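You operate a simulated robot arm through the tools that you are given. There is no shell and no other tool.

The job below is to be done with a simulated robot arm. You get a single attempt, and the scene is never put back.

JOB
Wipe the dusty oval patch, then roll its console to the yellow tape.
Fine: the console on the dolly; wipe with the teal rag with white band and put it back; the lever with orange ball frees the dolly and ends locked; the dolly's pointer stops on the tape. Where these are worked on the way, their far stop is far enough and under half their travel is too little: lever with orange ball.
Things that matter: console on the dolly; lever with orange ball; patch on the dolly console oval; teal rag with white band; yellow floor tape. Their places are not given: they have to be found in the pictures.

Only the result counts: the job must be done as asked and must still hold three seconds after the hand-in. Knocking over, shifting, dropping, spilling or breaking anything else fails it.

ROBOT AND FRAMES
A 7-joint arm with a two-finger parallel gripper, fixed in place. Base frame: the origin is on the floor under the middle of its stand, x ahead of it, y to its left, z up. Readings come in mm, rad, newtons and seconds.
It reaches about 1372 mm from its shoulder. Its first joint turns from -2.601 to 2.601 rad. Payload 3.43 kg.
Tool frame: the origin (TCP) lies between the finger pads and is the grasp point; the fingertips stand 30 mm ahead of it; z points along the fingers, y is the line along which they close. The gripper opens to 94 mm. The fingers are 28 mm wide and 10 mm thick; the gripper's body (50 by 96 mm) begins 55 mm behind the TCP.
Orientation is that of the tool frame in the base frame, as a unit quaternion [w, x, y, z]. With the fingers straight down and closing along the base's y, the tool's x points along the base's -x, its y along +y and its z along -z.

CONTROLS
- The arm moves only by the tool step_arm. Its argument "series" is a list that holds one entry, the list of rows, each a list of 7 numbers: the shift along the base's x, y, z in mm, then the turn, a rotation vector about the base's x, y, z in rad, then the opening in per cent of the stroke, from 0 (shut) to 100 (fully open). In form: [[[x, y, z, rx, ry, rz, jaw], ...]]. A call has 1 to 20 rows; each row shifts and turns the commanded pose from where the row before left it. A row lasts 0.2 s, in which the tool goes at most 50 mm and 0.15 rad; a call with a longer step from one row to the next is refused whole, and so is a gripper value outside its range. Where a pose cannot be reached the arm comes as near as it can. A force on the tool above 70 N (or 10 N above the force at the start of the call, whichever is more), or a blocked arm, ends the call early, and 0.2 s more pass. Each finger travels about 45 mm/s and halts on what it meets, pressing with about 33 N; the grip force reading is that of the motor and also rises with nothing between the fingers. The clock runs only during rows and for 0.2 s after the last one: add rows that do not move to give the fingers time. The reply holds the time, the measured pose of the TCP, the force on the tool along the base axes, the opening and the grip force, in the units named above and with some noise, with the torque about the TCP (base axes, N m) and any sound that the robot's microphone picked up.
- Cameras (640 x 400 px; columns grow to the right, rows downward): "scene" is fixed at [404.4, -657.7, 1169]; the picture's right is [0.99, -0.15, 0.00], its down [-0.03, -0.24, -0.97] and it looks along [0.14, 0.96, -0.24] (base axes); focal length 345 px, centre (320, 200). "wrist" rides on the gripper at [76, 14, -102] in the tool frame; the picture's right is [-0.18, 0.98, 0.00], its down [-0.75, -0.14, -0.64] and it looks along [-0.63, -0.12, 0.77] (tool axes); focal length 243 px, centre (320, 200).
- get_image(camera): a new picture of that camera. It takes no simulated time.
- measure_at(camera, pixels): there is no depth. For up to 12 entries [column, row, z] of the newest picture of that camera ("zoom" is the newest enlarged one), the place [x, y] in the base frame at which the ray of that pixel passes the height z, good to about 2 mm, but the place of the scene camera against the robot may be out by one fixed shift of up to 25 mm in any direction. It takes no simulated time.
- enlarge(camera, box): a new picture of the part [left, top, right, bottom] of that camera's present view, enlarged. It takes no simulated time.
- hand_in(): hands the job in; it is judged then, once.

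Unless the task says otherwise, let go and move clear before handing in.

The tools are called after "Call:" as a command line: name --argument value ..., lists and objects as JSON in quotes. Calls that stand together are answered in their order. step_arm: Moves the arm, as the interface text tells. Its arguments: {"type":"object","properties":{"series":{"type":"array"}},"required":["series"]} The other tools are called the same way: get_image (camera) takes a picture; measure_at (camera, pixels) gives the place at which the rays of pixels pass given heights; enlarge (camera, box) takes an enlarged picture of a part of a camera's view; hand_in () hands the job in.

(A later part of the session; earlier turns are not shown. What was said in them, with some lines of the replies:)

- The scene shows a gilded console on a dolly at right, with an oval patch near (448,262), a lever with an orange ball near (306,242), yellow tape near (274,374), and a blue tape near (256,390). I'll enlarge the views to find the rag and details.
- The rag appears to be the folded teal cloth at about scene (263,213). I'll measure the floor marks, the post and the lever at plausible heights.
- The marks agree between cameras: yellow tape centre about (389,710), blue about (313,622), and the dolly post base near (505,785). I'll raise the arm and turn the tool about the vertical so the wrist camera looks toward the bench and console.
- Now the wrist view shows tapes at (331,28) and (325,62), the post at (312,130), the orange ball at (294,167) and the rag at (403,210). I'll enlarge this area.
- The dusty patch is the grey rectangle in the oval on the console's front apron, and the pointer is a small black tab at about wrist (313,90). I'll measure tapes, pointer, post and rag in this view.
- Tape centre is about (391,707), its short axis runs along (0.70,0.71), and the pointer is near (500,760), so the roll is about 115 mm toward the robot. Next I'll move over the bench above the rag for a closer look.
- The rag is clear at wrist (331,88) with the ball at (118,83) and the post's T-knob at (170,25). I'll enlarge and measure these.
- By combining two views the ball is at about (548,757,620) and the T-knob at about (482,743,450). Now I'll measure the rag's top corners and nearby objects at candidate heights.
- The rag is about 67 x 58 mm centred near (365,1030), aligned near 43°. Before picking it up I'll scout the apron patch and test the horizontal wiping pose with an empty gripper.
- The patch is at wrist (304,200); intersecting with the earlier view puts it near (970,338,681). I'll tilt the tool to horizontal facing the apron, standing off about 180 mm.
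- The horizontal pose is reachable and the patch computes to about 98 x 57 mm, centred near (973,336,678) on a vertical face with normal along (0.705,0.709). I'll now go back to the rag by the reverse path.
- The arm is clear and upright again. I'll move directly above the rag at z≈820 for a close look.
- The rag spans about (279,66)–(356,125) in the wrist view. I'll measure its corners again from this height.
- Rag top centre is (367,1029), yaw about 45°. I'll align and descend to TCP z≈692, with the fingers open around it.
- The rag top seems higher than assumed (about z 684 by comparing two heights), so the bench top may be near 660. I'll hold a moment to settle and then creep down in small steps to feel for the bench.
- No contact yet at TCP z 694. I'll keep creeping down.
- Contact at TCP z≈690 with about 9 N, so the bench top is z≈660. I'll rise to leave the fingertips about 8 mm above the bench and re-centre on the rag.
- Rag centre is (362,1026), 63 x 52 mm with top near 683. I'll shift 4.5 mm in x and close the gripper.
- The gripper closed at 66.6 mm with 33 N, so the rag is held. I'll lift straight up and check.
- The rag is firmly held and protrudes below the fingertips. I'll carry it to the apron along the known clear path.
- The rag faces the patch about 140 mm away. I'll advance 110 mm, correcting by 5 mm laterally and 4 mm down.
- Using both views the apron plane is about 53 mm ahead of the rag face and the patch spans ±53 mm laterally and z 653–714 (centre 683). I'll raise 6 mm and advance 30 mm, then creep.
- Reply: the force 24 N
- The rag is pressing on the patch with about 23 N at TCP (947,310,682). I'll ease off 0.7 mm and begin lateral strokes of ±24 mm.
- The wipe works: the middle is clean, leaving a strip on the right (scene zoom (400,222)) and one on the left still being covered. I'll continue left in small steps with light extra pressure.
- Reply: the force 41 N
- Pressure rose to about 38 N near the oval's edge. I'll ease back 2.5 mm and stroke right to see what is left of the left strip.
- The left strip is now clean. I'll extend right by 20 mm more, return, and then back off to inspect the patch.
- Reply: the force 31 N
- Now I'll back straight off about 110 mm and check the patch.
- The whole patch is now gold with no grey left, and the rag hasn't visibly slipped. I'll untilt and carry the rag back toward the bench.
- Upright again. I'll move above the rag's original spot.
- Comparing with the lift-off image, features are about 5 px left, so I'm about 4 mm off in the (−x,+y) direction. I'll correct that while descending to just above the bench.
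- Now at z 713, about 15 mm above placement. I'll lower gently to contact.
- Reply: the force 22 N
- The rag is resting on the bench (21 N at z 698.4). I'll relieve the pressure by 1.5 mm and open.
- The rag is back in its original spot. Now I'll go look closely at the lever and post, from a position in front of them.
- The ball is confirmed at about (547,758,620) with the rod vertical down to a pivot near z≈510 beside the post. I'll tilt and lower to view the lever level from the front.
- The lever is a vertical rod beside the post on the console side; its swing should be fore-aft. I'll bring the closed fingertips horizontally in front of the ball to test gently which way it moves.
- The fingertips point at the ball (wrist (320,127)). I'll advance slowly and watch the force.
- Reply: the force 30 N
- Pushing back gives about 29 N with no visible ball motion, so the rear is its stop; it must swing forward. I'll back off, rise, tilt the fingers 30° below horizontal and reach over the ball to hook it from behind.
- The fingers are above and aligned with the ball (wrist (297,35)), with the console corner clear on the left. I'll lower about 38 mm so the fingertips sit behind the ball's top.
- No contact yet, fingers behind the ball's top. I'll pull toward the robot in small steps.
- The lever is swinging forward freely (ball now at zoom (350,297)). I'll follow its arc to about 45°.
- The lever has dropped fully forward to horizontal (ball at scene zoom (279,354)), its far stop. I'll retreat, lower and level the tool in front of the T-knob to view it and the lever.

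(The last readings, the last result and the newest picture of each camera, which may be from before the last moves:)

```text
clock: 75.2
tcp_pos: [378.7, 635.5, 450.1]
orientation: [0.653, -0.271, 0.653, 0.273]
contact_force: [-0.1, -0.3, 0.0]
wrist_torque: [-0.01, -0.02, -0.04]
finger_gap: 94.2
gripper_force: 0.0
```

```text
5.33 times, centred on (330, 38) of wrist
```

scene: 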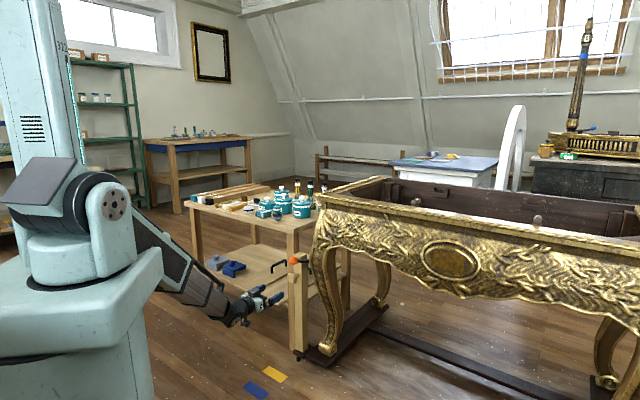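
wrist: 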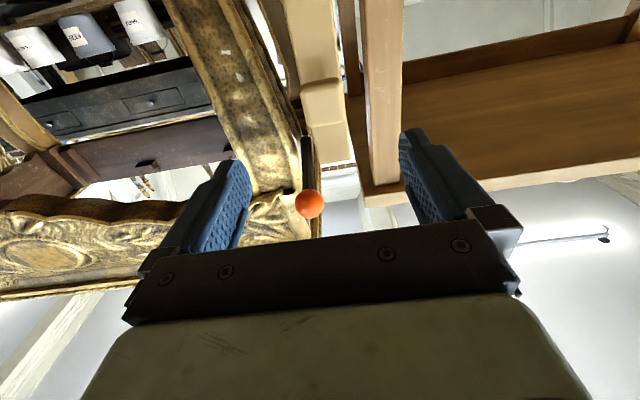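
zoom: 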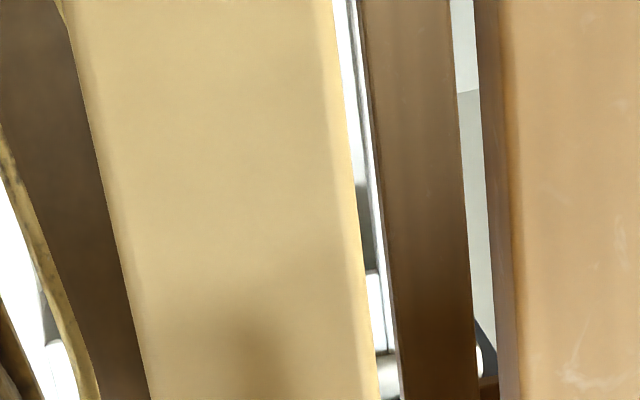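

The knob block is about 41 mm wide and 34 mm tall, centred near l-aligned (482,743,452). I'll approach straight with the jaws open, pausing just before the knob.

Call:
step_arm --series '[[[17.35, 18, 0.6, 0, 0, 0, 100], [17.35, 18, 0.6, 0, 0, 0, 100], [17.35, 18, 0.6, 0, 0, 0, 100], [17.35, 18, 0.6, 0, 0, 0, 100], [0, 0, 0, 0, 0, 0, 100]]]'

Call:
get_image --camera "wrist"

Call:
enlarge --camera "scene" --box '[230, 230, 350, 305]'

```text
clock: 76.4
tcp_pos: [446.9, 711.0, 455.7]
orientation: [0.652, -0.272, 0.653, 0.273]
contact_force: [0.0, 0.3, 0.2]
wrist_torque: [-0.01, 0.0, -0.02]
finger_gap: 94.1
gripper_force: 0.1
```

```text
taken
```

wrist: 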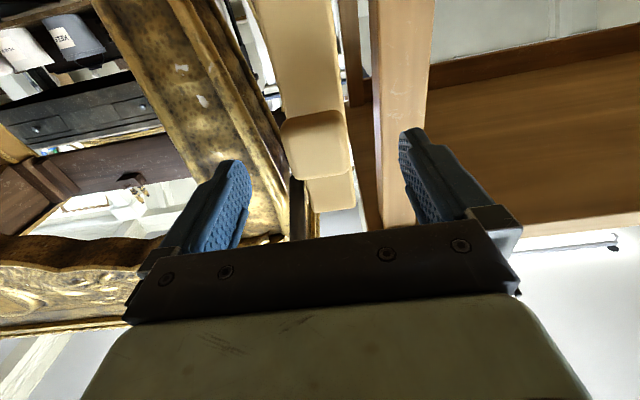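

```text
5.33 times, centred on (290, 268) of scene
```

zoom: 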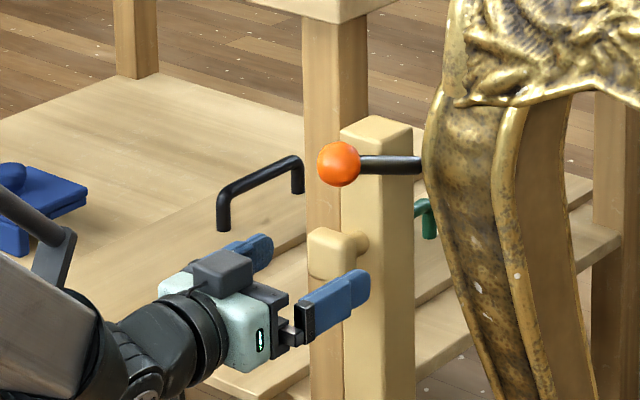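

Fingers are well aligned around the knob (front face centre at wrist (317,147)). I'll advance 41 mm and lower about 4 mm.

Call:
step_arm --series '[[[7.6, 6.9, -1.1, 0, 0, 0, 100], [7.6, 6.9, -1.1, 0, 0, 0, 100], [7.6, 6.9, -1.1, 0, 0, 0, 100], [7.6, 6.9, -1.1, 0, 0, 0, 100], [0, 0, 0, 0, 0, 0, 100]]]'

Call:
get_image --camera "wrist"

Call:
enlarge --camera "scene" --box '[230, 230, 350, 305]'

```text
clock: 77.6
tcp_pos: [479.4, 737.6, 449.2]
orientation: [0.653, -0.271, 0.653, 0.272]
contact_force: [-0.1, -0.3, 0.6]
wrist_torque: [-0.03, 0.0, 0.01]
finger_gap: 94.2
gripper_force: 0.1
```

```text
taken
```

wrist: 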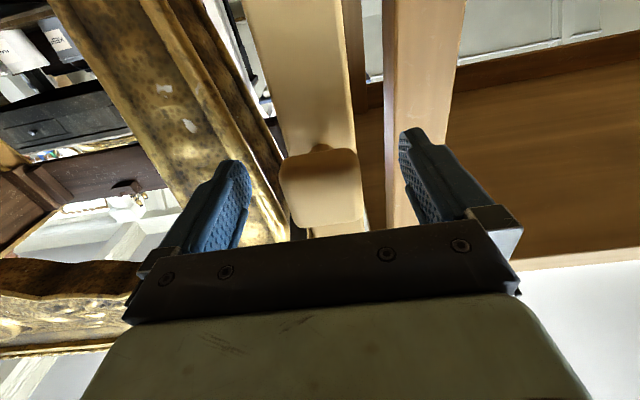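

```text
5.33 times, centred on (290, 268) of scene
```

zoom: 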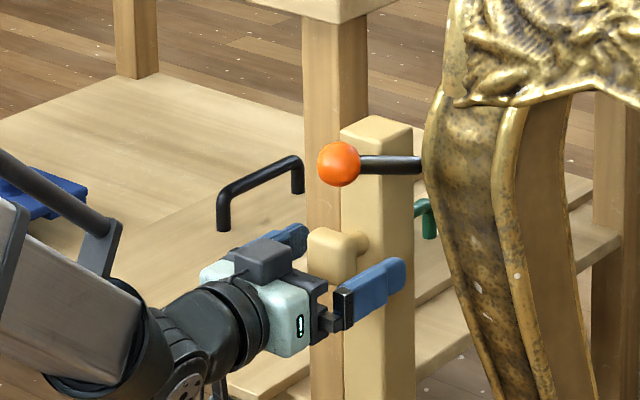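

The knob is centred between the pads (wrist (322,190)). I'll close on it.

Call:
step_arm --series '[[[0, 0, 0, 0, 0, 0, 60], [0, 0, 0, 0, 0, 0, 30], [0, 0, 0, 0, 0, 0, 0], [0, 0, 0, 0, 0, 0, 0], [0, 0, 0, 0, 0, 0, 0], [0, 0, 0, 0, 0, 0, 0]]]'

Call:
get_image --camera "wrist"

```text
clock: 79.0
tcp_pos: [477.7, 739.8, 449.7]
orientation: [0.653, -0.271, 0.653, 0.272]
contact_force: [-9.2, 10.8, 0.5]
wrist_torque: [-0.13, -0.1, -0.09]
finger_gap: 46.5
gripper_force: 45.2
```

```text
taken
```

wrist: 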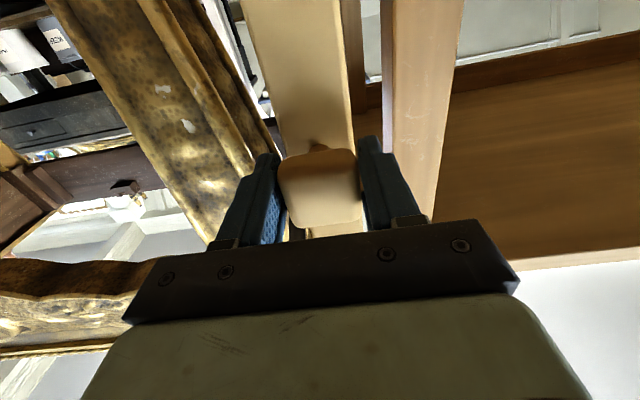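

The knob is gripped (46.5 mm, 45 N). I'll re-centre 2 mm laterally and then test-pull 15 mm toward the robot.

Call:
step_arm --series '[[[-1.2, 1.2, 0, 0, 0, 0, 0], [0, 0, 0, 0, 0, 0, 0], [-2.8, -2.8, 0, 0, 0, 0, 0], [-2.8, -2.8, 0, 0, 0, 0, 0], [-2.8, -2.8, 0, 0, 0, 0, 0], [-2.8, -2.8, 0, 0, 0, 0, 0], [0, 0, 0, 0, 0, 0, 0]]]'

Call:
get_image --camera "wrist"

Call:
get_image --camera "scene"

Call:
enlarge --camera "scene" --box '[240, 300, 360, 400]'

```text
clock: 80.6
tcp_pos: [467.6, 727.0, 450.6]
orientation: [0.653, -0.27, 0.654, 0.272]
contact_force: [7.1, -11.7, 0.0]
wrist_torque: [-1.06, -0.11, -0.27]
finger_gap: 46.3
gripper_force: 44.7
```

```text
taken
```

wrist: 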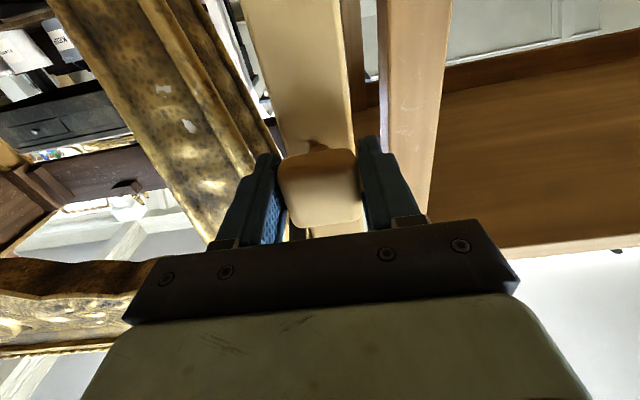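

```text
taken
```

scene: 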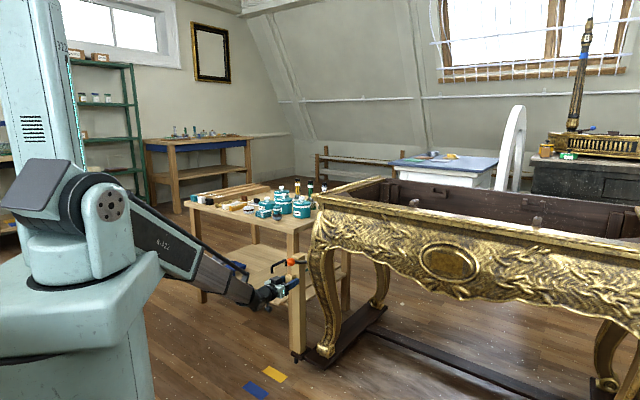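

```text
4.00 times, centred on (300, 350) of scene
```

zoom: 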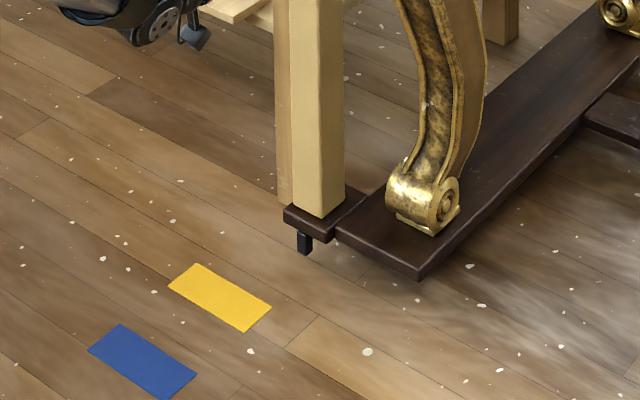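

The dolly rolls freely: the pointer shifted to about scene (296,361). There's about 13 N of sideways load, so I'll trim 0.8 mm and continue pulling 40 mm.

Call:
step_arm --series '[[[0.6, -0.6, 0, 0, 0, 0, 0], [-5.64, -5.67, 0, 0, 0, 0, 0], [-5.64, -5.67, 0, 0, 0, 0, 0], [-5.64, -5.67, 0, 0, 0, 0, 0], [-5.64, -5.67, 0, 0, 0, 0, 0], [-5.64, -5.67, 0, 0, 0, 0, 0], [0, 0, 0, 0, 0, 0, 0]]]'

Call:
enlarge --camera "scene" --box '[240, 300, 360, 400]'

```text
clock: 82.2
tcp_pos: [438.6, 700.0, 448.8]
orientation: [0.653, -0.272, 0.653, 0.272]
contact_force: [0.9, -9.2, 3.2]
wrist_torque: [-0.93, 0.88, -0.02]
finger_gap: 46.6
gripper_force: 45.1
```

```text
4.00 times, centred on (300, 350) of scene
```

zoom: 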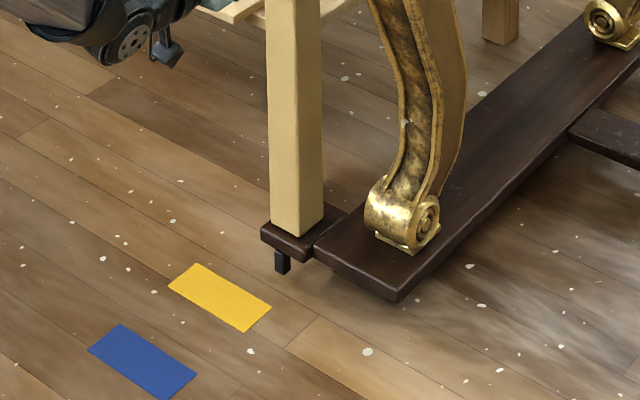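

The pointer is now at zoom (282,262), about 55 mm travelled. I'll pull another 48 mm and check.

Call:
step_arm --series '[[[0.4, -0.4, 0, 0, 0, 0, 0], [-5.64, -5.67, 0, 0, 0, 0, 0], [-5.64, -5.67, 0, 0, 0, 0, 0], [-5.64, -5.67, 0, 0, 0, 0, 0], [-5.64, -5.67, 0, 0, 0, 0, 0], [-5.64, -5.67, 0, 0, 0, 0, 0], [-5.64, -5.67, 0, 0, 0, 0, 0], [0, 0, 0, 0, 0, 0, 0]]]'

Call:
enlarge --camera "scene" --box '[240, 325, 340, 388]'

Call:
get_image --camera "wrist"

```text
clock: 84.0
tcp_pos: [405.6, 666.1, 449.0]
orientation: [0.652, -0.271, 0.654, 0.272]
contact_force: [3.3, -9.0, -6.5]
wrist_torque: [-0.77, -0.27, 0.01]
finger_gap: 46.6
gripper_force: 45.2
```

```text
6.35 times, centred on (290, 356) of scene
```

zoom: 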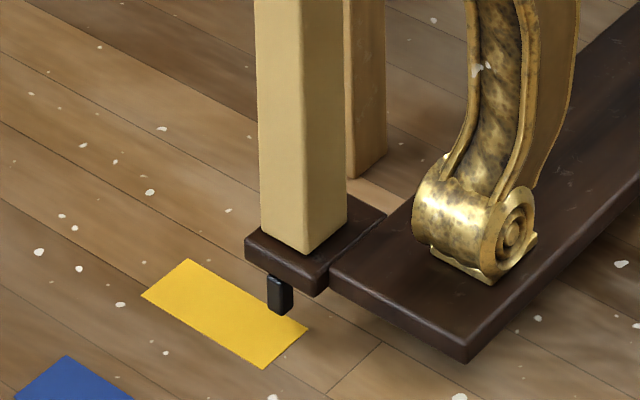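

```text
taken
```

wrist: 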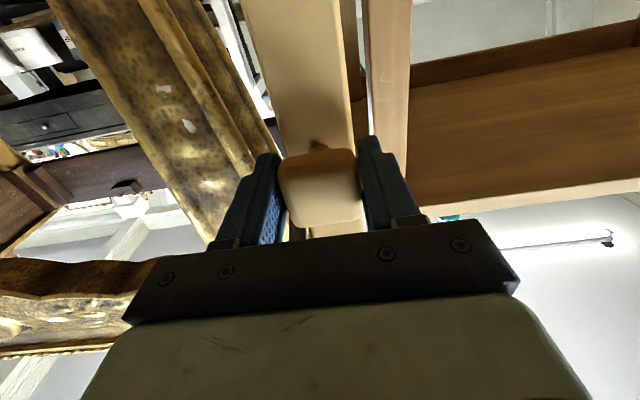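

The pointer tip (zoom (280,315)) is just inside the tape's far edge. I'll pull 17 mm more to centre it.

Call:
step_arm --series '[[[-4, -4, 0, 0, 0, 0, 0], [-4, -4, 0, 0, 0, 0, 0], [-4, -4, 0, 0, 0, 0, 0], [0, 0, 0, 0, 0, 0, 0], [0, 0, 0, 0, 0, 0, 0]]]'

Call:
enlarge --camera "scene" --box '[240, 325, 340, 388]'

```text
clock: 85.2
tcp_pos: [393.2, 653.0, 449.4]
orientation: [0.652, -0.271, 0.653, 0.273]
contact_force: [-1.4, -5.9, -9.3]
wrist_torque: [0.17, -0.3, -0.09]
finger_gap: 46.5
gripper_force: 45.1
```

```text
6.35 times, centred on (290, 356) of scene
```

zoom: 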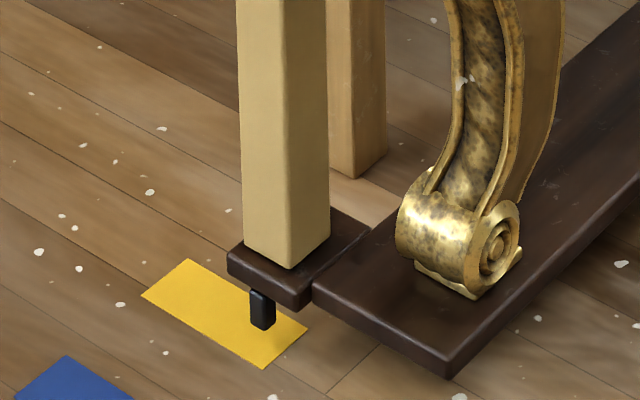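

The pointer tip is now about mid-tape (zoom (263,330)). I'll release the knob and back straight out.

Call:
step_arm --series '[[[0, 0, 0, 0, 0, 0, 60], [0, 0, 0, 0, 0, 0, 100], [0, 0, 0, 0, 0, 0, 100], [0, 0, 0, 0, 0, 0, 100], [0, 0, 0, 0, 0, 0, 100]]]'

Call:
step_arm --series '[[[-7, -7.1, 0, 0, 0, 0, 100], [-14, -14.2, 0, 0, 0, 0, 100], [-20, -20, 0, 0, 0, 0, 100], [-20, -20, 0, 0, 0, 0, 100], [-20, -20, 0, 0, 0, 0, 100], [0, 0, 0, 0, 0, 0, 100]]]'

Call:
get_image --camera "wrist"

Call:
get_image --camera "scene"

Call:
enlarge --camera "scene" --box '[240, 325, 340, 388]'

```text
clock: 86.4
tcp_pos: [392.6, 653.2, 450.5]
orientation: [0.653, -0.27, 0.654, 0.272]
contact_force: [1.0, 0.6, -0.4]
wrist_torque: [0.0, 0.03, 0.0]
finger_gap: 93.9
gripper_force: 0.1
```

```text
clock: 87.8
tcp_pos: [319.4, 570.4, 449.4]
orientation: [0.651, -0.268, 0.656, 0.273]
contact_force: [-1.3, -1.1, -0.5]
wrist_torque: [0.04, -0.04, 0.01]
finger_gap: 94.1
gripper_force: 0.1
```

```text
taken
```

wrist: 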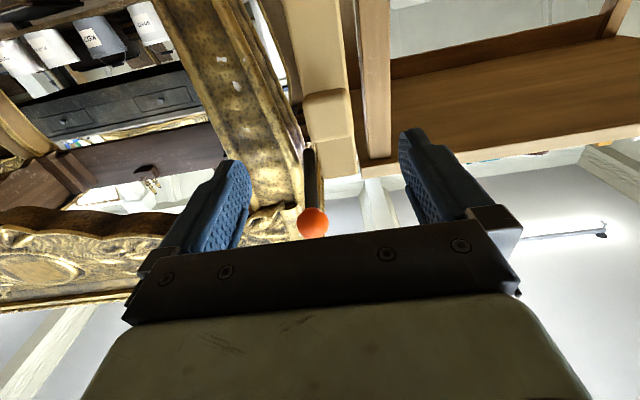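

```text
taken
```

scene: 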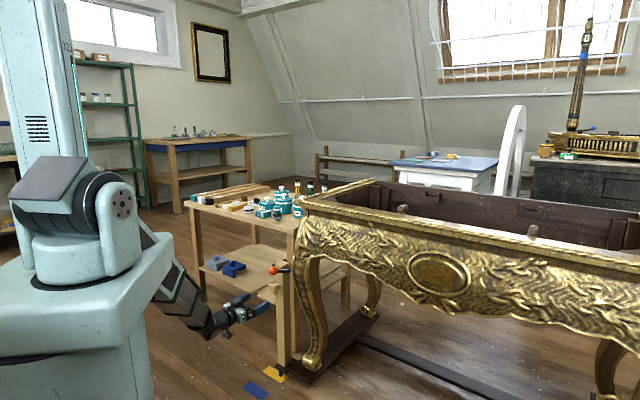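

```text
6.35 times, centred on (290, 356) of scene
```

zoom: 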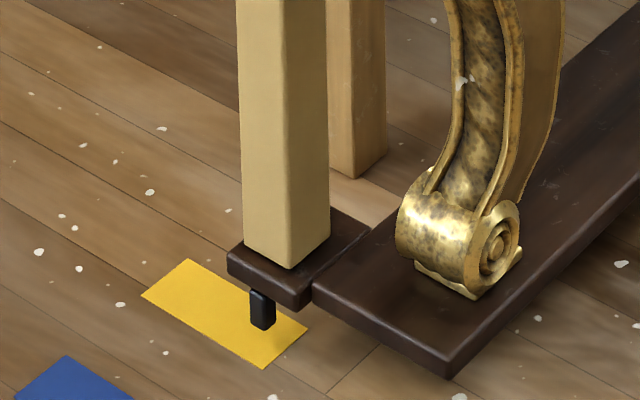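

The dolly stayed put after release. I'll rise and point the tool down for a top view to check pointer versus tape before locking.

Call:
step_arm --series '[[[0, 0, 30, -0.1012, 0.1007, 0, 100], [0, 0, 30, -0.1012, 0.1007, 0, 100], [0, 0, 36, -0.1012, 0.1007, 0, 100], [0, 0, 36, -0.1012, 0.1007, 0, 100], [0, 0, 36, -0.1012, 0.1007, 0, 100], [0, 0, 36, -0.1012, 0.1007, 0, 100], [0, 0, 36, -0.1012, 0.1007, 0, 100], [0, 0, 36, -0.1012, 0.1007, 0, 100], [0, 0, 36, -0.1012, 0.1007, 0, 100], [0, 0, 36, -0.1012, 0.1007, 0, 100], [0, 0, 36, -0.1012, 0.1007, 0, 100], [0, 0, 0, 0, 0, 0, 100]]]'

Call:
get_image --camera "wrist"

Call:
enlarge --camera "wrist" --box '[260, 0, 420, 100]'

```text
clock: 90.4
tcp_pos: [314.3, 570.0, 834.2]
orientation: [-0.001, -0.383, 0.924, -0.001]
contact_force: [-0.8, 0.1, -0.2]
wrist_torque: [-0.01, 0.02, -0.01]
finger_gap: 93.9
gripper_force: 0.0
```

```text
taken
```

wrist: 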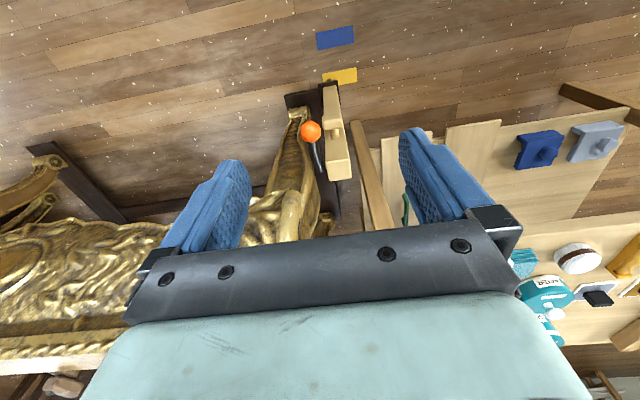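

```text
4.00 times, centred on (340, 50) of wrist
```

zoom: 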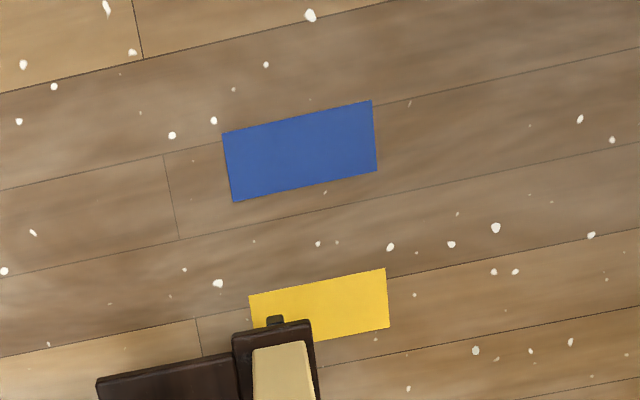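

Call:
measure_at --camera "wrist" --pixels '[[328.75, 80.25, 0], [328.75, 80.25, 28], [322.25, 74, 0], [356, 67, 0], [357.5, 81.75, 0], [310.5, 131, 540], [310.5, 131, 550], [310.5, 131, 560], [310.5, 131, 530], [310.5, 131, 520]]'

Call:
enlarge --camera "wrist" --box '[270, 70, 390, 220]'

Call:
enlarge --camera "scene" --box '[230, 240, 326, 300]'

```text
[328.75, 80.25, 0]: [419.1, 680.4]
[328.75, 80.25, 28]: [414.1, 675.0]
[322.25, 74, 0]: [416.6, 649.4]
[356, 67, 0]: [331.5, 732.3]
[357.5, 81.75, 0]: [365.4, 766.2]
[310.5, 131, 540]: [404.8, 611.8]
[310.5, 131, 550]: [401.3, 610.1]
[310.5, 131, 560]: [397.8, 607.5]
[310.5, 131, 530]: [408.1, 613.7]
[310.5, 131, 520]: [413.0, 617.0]
```

```text
2.67 times, centred on (330, 145) of wrist
```

zoom: 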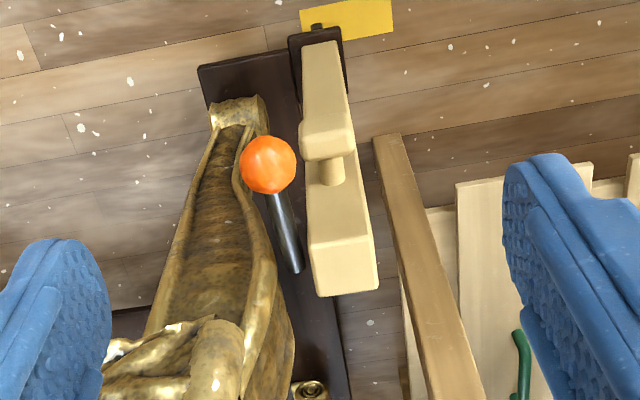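

```text
6.67 times, centred on (278, 270) of scene
```

zoom: 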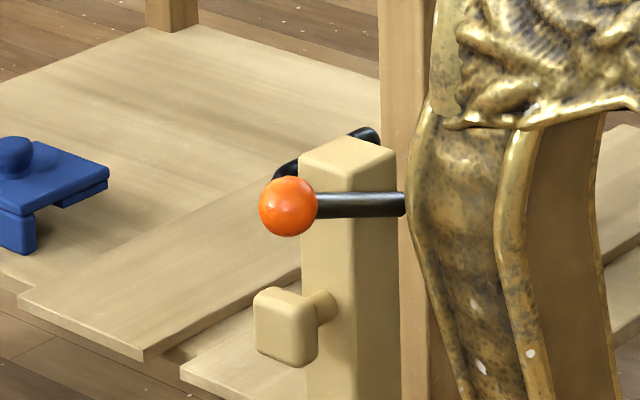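

Pointer n-position is 770–778 versus tape centre 777, so the dolly is well placed. Next I'll bring the closed fingers, tilted 45°, below and in front of the ball to lift the lever back up.

Call:
step_arm --series '[[[5.57, -2.2, -38, 0.0928, -0.0923, 0, 60], [5.57, -2.2, -40, 0.0928, -0.0923, 0, 30], [5.57, -2.2, -40, 0.0928, -0.0923, 0, 0], [5.57, -2.2, -40, 0.0928, -0.0923, 0, 0], [5.57, -2.2, -40, 0.0928, -0.0923, 0, 0], [5.57, -2.2, -40, 0.0928, -0.0923, 0, 0], [0, 0, -28, 0, 0, 0, 0], [0, 0, -28, 0, 0, 0, 0], [0, 0, 0, 0, 0, 0, 0]]]'

Call:
get_image --camera "wrist"

Call:
enlarge --camera "scene" --box '[220, 225, 340, 300]'

```text
clock: 92.4
tcp_pos: [348.9, 558.3, 540.9]
orientation: [0.354, -0.354, 0.853, 0.148]
contact_force: [1.0, 0.1, 0.3]
wrist_torque: [-0.01, 0.03, -0.04]
finger_gap: 0.0
gripper_force: 32.8
```

```text
taken
```

wrist: 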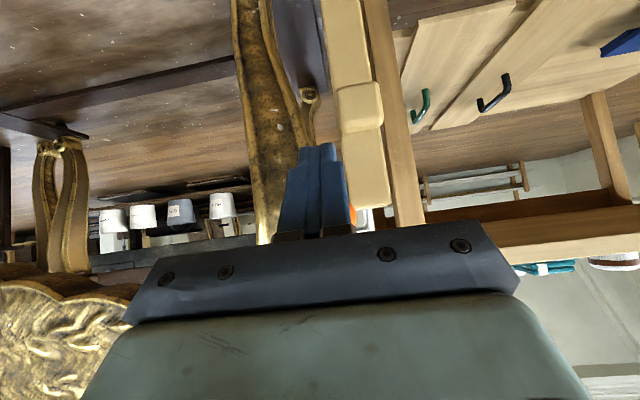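

```text
5.33 times, centred on (280, 262) of scene
```

zoom: 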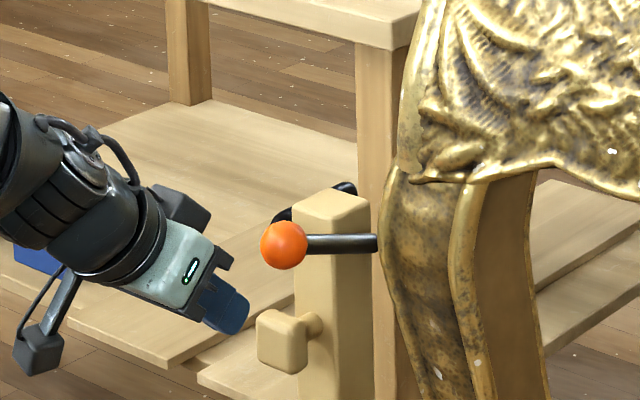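

The finger is just in front of and below the ball, laterally aligned. I'll move under it and lift along the lever's arc to about 45°.

Call:
step_arm --series '[[[10.9, 11, -1.5, 0, 0, 0, 0], [10.9, 11, -1.5, 0, 0, 0, 0], [4, 4, 5.7, 0, 0, 0, 0], [3.24, 3.26, 11.1, 0, 0, 0, 0], [3.24, 3.26, 11.1, 0, 0, 0, 0], [5.2, 5.2, 9.5, 0, 0, 0, 0], [5.2, 5.2, 9.5, 0, 0, 0, 0], [0, 0, 0, 0, 0, 0, 0]]]'

Call:
get_image --camera "wrist"

Call:
enlarge --camera "scene" --box '[220, 225, 340, 300]'

```text
clock: 94.2
tcp_pos: [389.2, 601.3, 584.1]
orientation: [0.353, -0.354, 0.854, 0.147]
contact_force: [0.0, 0.2, -0.9]
wrist_torque: [0.0, -0.01, 0.0]
finger_gap: 0.0
gripper_force: 32.8
```

```text
taken
```

wrist: 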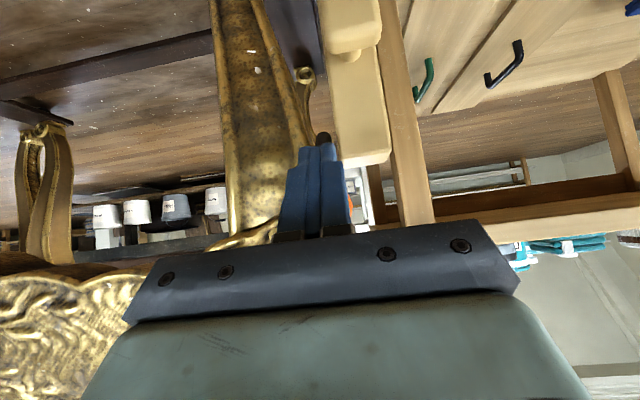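

```text
5.33 times, centred on (280, 262) of scene
```

zoom: 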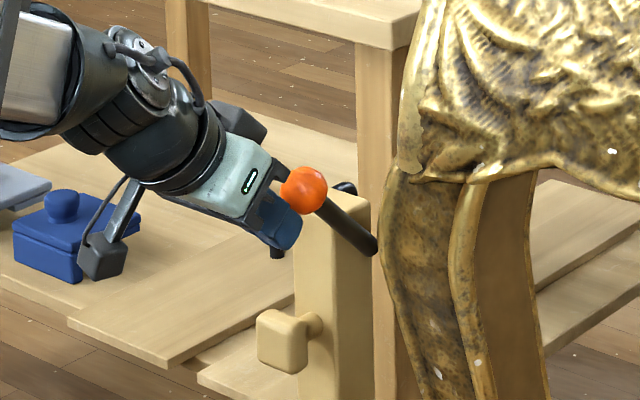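

The lever lifts smoothly with the ball at about 45°. I'll continue along the arc to about 15° from vertical.

Call:
step_arm --series '[[[6.7, 6.74, 7.35, 0, 0, 0, 0], [6.7, 6.74, 7.35, 0, 0, 0, 0], [7.8, 7.87, 4.6, 0, 0, 0, 0], [7.8, 7.87, 4.6, 0, 0, 0, 0], [0, 0, 0, 0, 0, 0, 0]]]'

Call:
get_image --camera "wrist"

Call:
enlarge --camera "scene" --box '[220, 225, 340, 300]'

```text
clock: 95.4
tcp_pos: [416.4, 631.6, 607.2]
orientation: [0.352, -0.354, 0.854, 0.148]
contact_force: [0.4, 0.2, -0.4]
wrist_torque: [0.03, 0.0, 0.0]
finger_gap: 0.0
gripper_force: 33.3
```

```text
taken
```

wrist: 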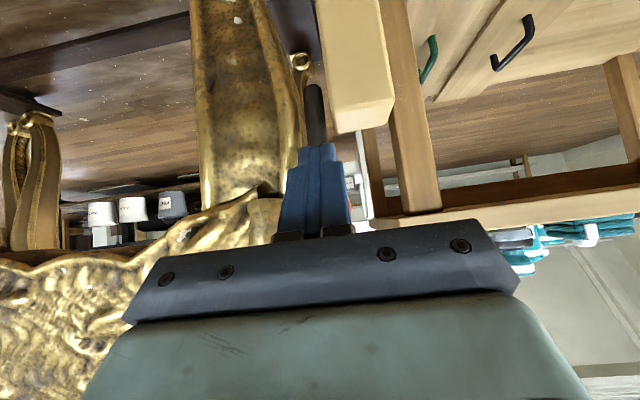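

```text
5.33 times, centred on (280, 262) of scene
```

zoom: 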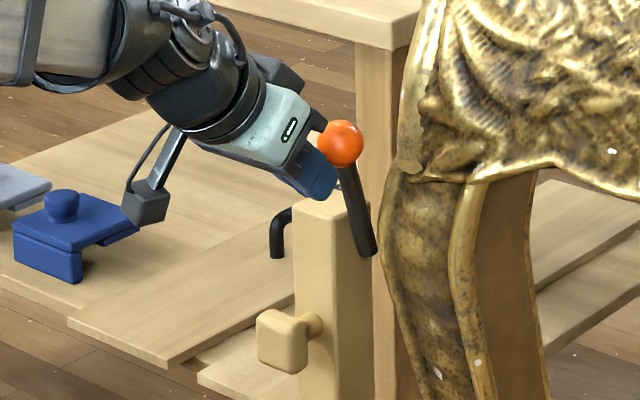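

About 15° left (ball at zoom (340,143)). I'll push the remaining ~24 mm gently.

Call:
step_arm --series '[[[4.2, 4.2, 0.8, 0, 0, 0, 0], [4.2, 4.2, 0.8, 0, 0, 0, 0], [4.2, 4.2, 0.8, 0, 0, 0, 0], [0, 0, 0, 0, 0, 0, 0]]]'

Call:
step_arm --series '[[[2.1, 2.1, 0.3, 0, 0, 0, 0], [2.1, 2.1, 0.2, 0, 0, 0, 0], [0, 0, 0, 0, 0, 0, 0]]]'

Call:
enlarge --camera "scene" --box '[220, 225, 340, 300]'

Call:
enlarge --camera "scene" --box '[240, 325, 340, 388]'

```text
clock: 96.4
tcp_pos: [428.6, 642.8, 608.8]
orientation: [0.353, -0.353, 0.854, 0.147]
contact_force: [0.4, 0.4, -0.1]
wrist_torque: [0.01, 0.03, 0.01]
finger_gap: 0.0
gripper_force: 33.5
```

```text
clock: 97.2
tcp_pos: [434.5, 646.8, 610.5]
orientation: [0.353, -0.354, 0.853, 0.148]
contact_force: [-4.1, -2.5, -0.7]
wrist_torque: [-0.03, 0.06, 0.04]
finger_gap: 0.0
gripper_force: 33.0
```

```text
5.33 times, centred on (280, 262) of scene
```

zoom: 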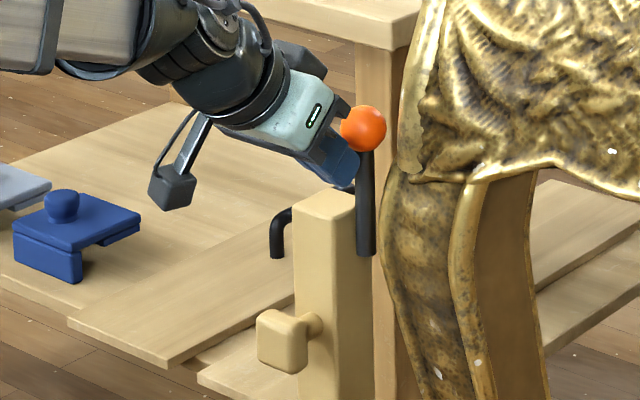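

```text
6.35 times, centred on (290, 356) of scene
```

zoom: 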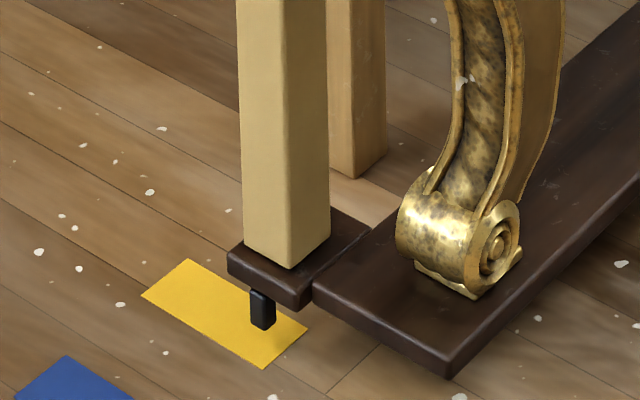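

The lever stands vertical again with contact force beginning to rise, and the pointer hasn't moved. I'll press 2.5 mm further to seat it at its stop.

Call:
step_arm --series '[[[1.8, 1.8, 0, 0, 0, 0, 0], [0, 0, 0, 0, 0, 0, 0]]]'

Call:
enlarge --camera "scene" --box '[220, 225, 340, 300]'

Call:
enlarge --camera "scene" --box '[240, 325, 340, 388]'

```text
clock: 97.8
tcp_pos: [435.3, 646.5, 609.8]
orientation: [0.353, -0.353, 0.854, 0.147]
contact_force: [-26.8, -16.2, -2.3]
wrist_torque: [-0.22, 0.36, 0.17]
finger_gap: 0.0
gripper_force: 33.7
```

```text
5.33 times, centred on (280, 262) of scene
```

zoom: 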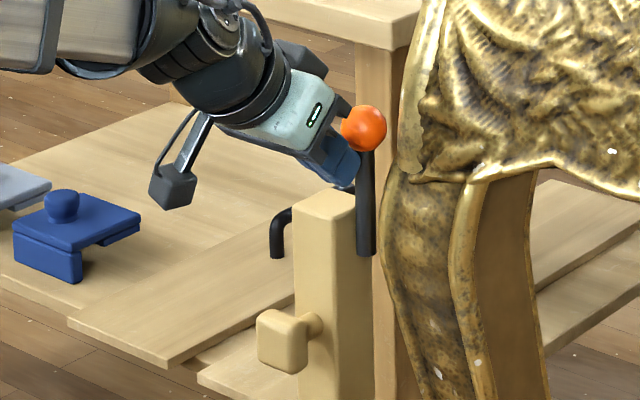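

```text
6.35 times, centred on (290, 356) of scene
```

zoom: 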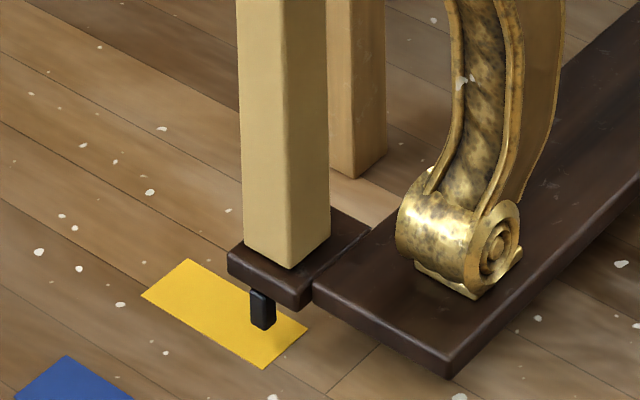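

It holds against about 31 N with no motion, so the lever is at its stop and the dolly is locked. I'll retreat straight back and then rise clear.

Call:
step_arm --series '[[[-4, -4, -3, 0, 0, 0, 0], [-10, -10, -4, 0, 0, 0, 0], [-20, -20, 0, 0, 0, 0, 0], [-25, -25, 0, 0, 0, 0, 0], [-25, -25, 0, 0, 0, 0, 0], [0, 0, 30, 0, 0, 0, 0], [0, 0, 40, 0, 0, 0, 0], [0, 0, 40, 0, 0, 0, 0], [0, 0, 40, 0, 0, 0, 0], [0, 0, 40, 0, 0, 0, 0], [0, 0, 40, 0, 0, 0, 0], [0, 0, 0, 0, 0, 0, 0]]]'

Call:
get_image --camera "scene"

Call:
get_image --camera "wrist"

Call:
enlarge --camera "scene" --box '[190, 170, 350, 270]'

Call:
enlarge --camera "scene" --box '[240, 300, 360, 400]'

```text
clock: 100.4
tcp_pos: [351.2, 564.8, 834.0]
orientation: [0.353, -0.355, 0.853, 0.148]
contact_force: [0.6, 0.0, -0.1]
wrist_torque: [-0.01, 0.0, -0.02]
finger_gap: 0.1
gripper_force: 32.5
```

```text
taken
```

scene: 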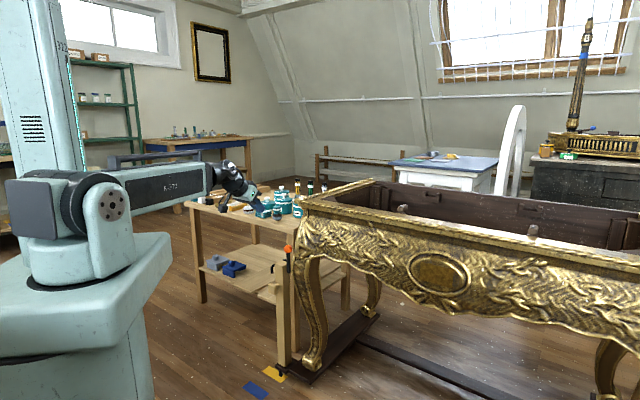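

```text
taken
```

wrist: 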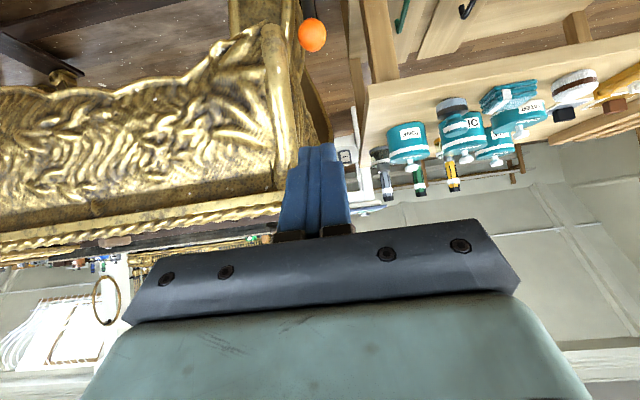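

```text
4.00 times, centred on (270, 220) of scene
```

zoom: 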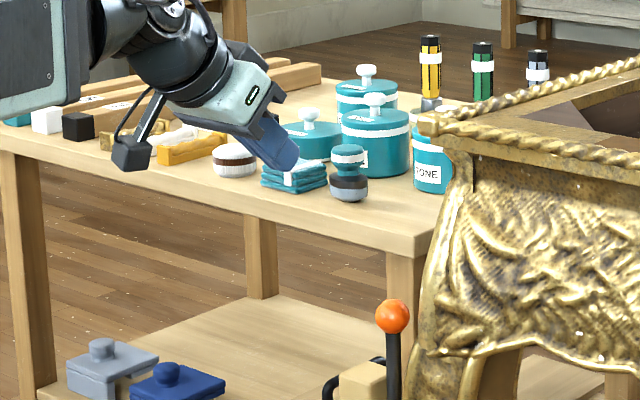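

```text
4.00 times, centred on (300, 350) of scene
```

zoom: 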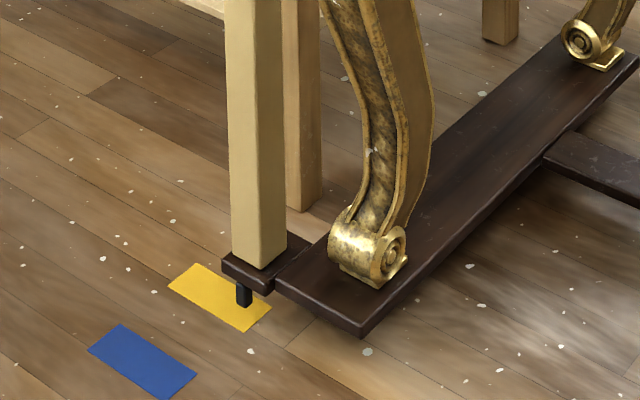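

The lever is upright, the pointer sits on the yellow tape, and the rag is in place. I'll do one last check of the oval and the lever after a short pause.

Call:
step_arm --series '[[[-10, -15, 10, 0, 0, 0, 50], [0, 0, 0, 0, 0, 0, 50], [0, 0, 0, 0, 0, 0, 50], [0, 0, 0, 0, 0, 0, 50], [0, 0, 0, 0, 0, 0, 50], [0, 0, 0, 0, 0, 0, 50]]]'

Call:
enlarge --camera "scene" --box '[380, 230, 508, 310]'

Call:
enlarge --camera "scene" --box '[230, 230, 350, 390]'

```text
clock: 101.8
tcp_pos: [349.8, 565.4, 841.7]
orientation: [0.353, -0.354, 0.854, 0.147]
contact_force: [0.0, -0.4, -0.3]
wrist_torque: [-0.01, 0.03, 0.01]
finger_gap: 46.8
gripper_force: 0.2
out of reach, approached as far as the arm can: row 1
```

```text
5.00 times, centred on (444, 270) of scene
```

zoom: 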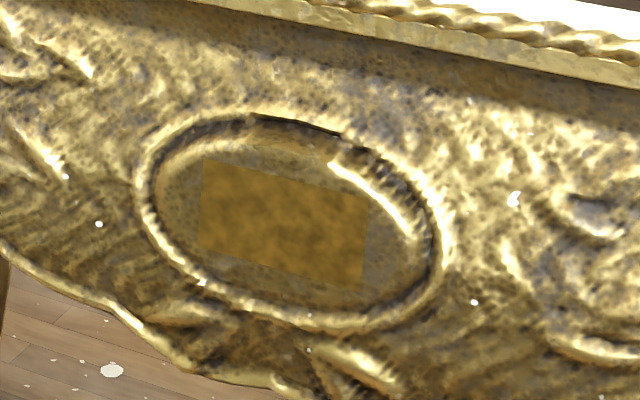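

```text
2.50 times, centred on (290, 310) of scene
```

zoom: 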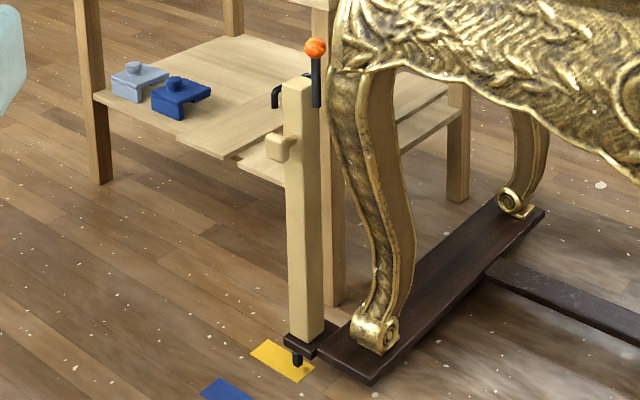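

The oval is clean, the lever stands upright and locked at zoom (315,48), the pointer is on the yellow tape at zoom (297,360), the rag is back, and the arm is clear and holding nothing. I'm handing in the job.

Call:
hand_in

```text
The job is handed in.
```

I handed the job in. In the final pictures, every part of it looked done:

- **Patch:** The oval on the console's front shows gold all over, with no grey dust left.
- **Rag:** The teal rag with the white band is back on the bench, within about 2 mm of where it started.
- **Dolly:** I moved the orange-ball lever fully forward to free the dolly and pulled it about 120 mm. The pointer stands on the yellow tape, within about 8 mm of the tape's centre line.
- **Lever:** It is upright at its stop again. When I pressed it with about 31 N, neither the lever nor the dolly moved, so I take the dolly as locked.

I saw nothing else knocked over or shifted. The arm had let go and was clear when I handed in. Its last small retreat was cut short by its reach limit, but it touched nothing.
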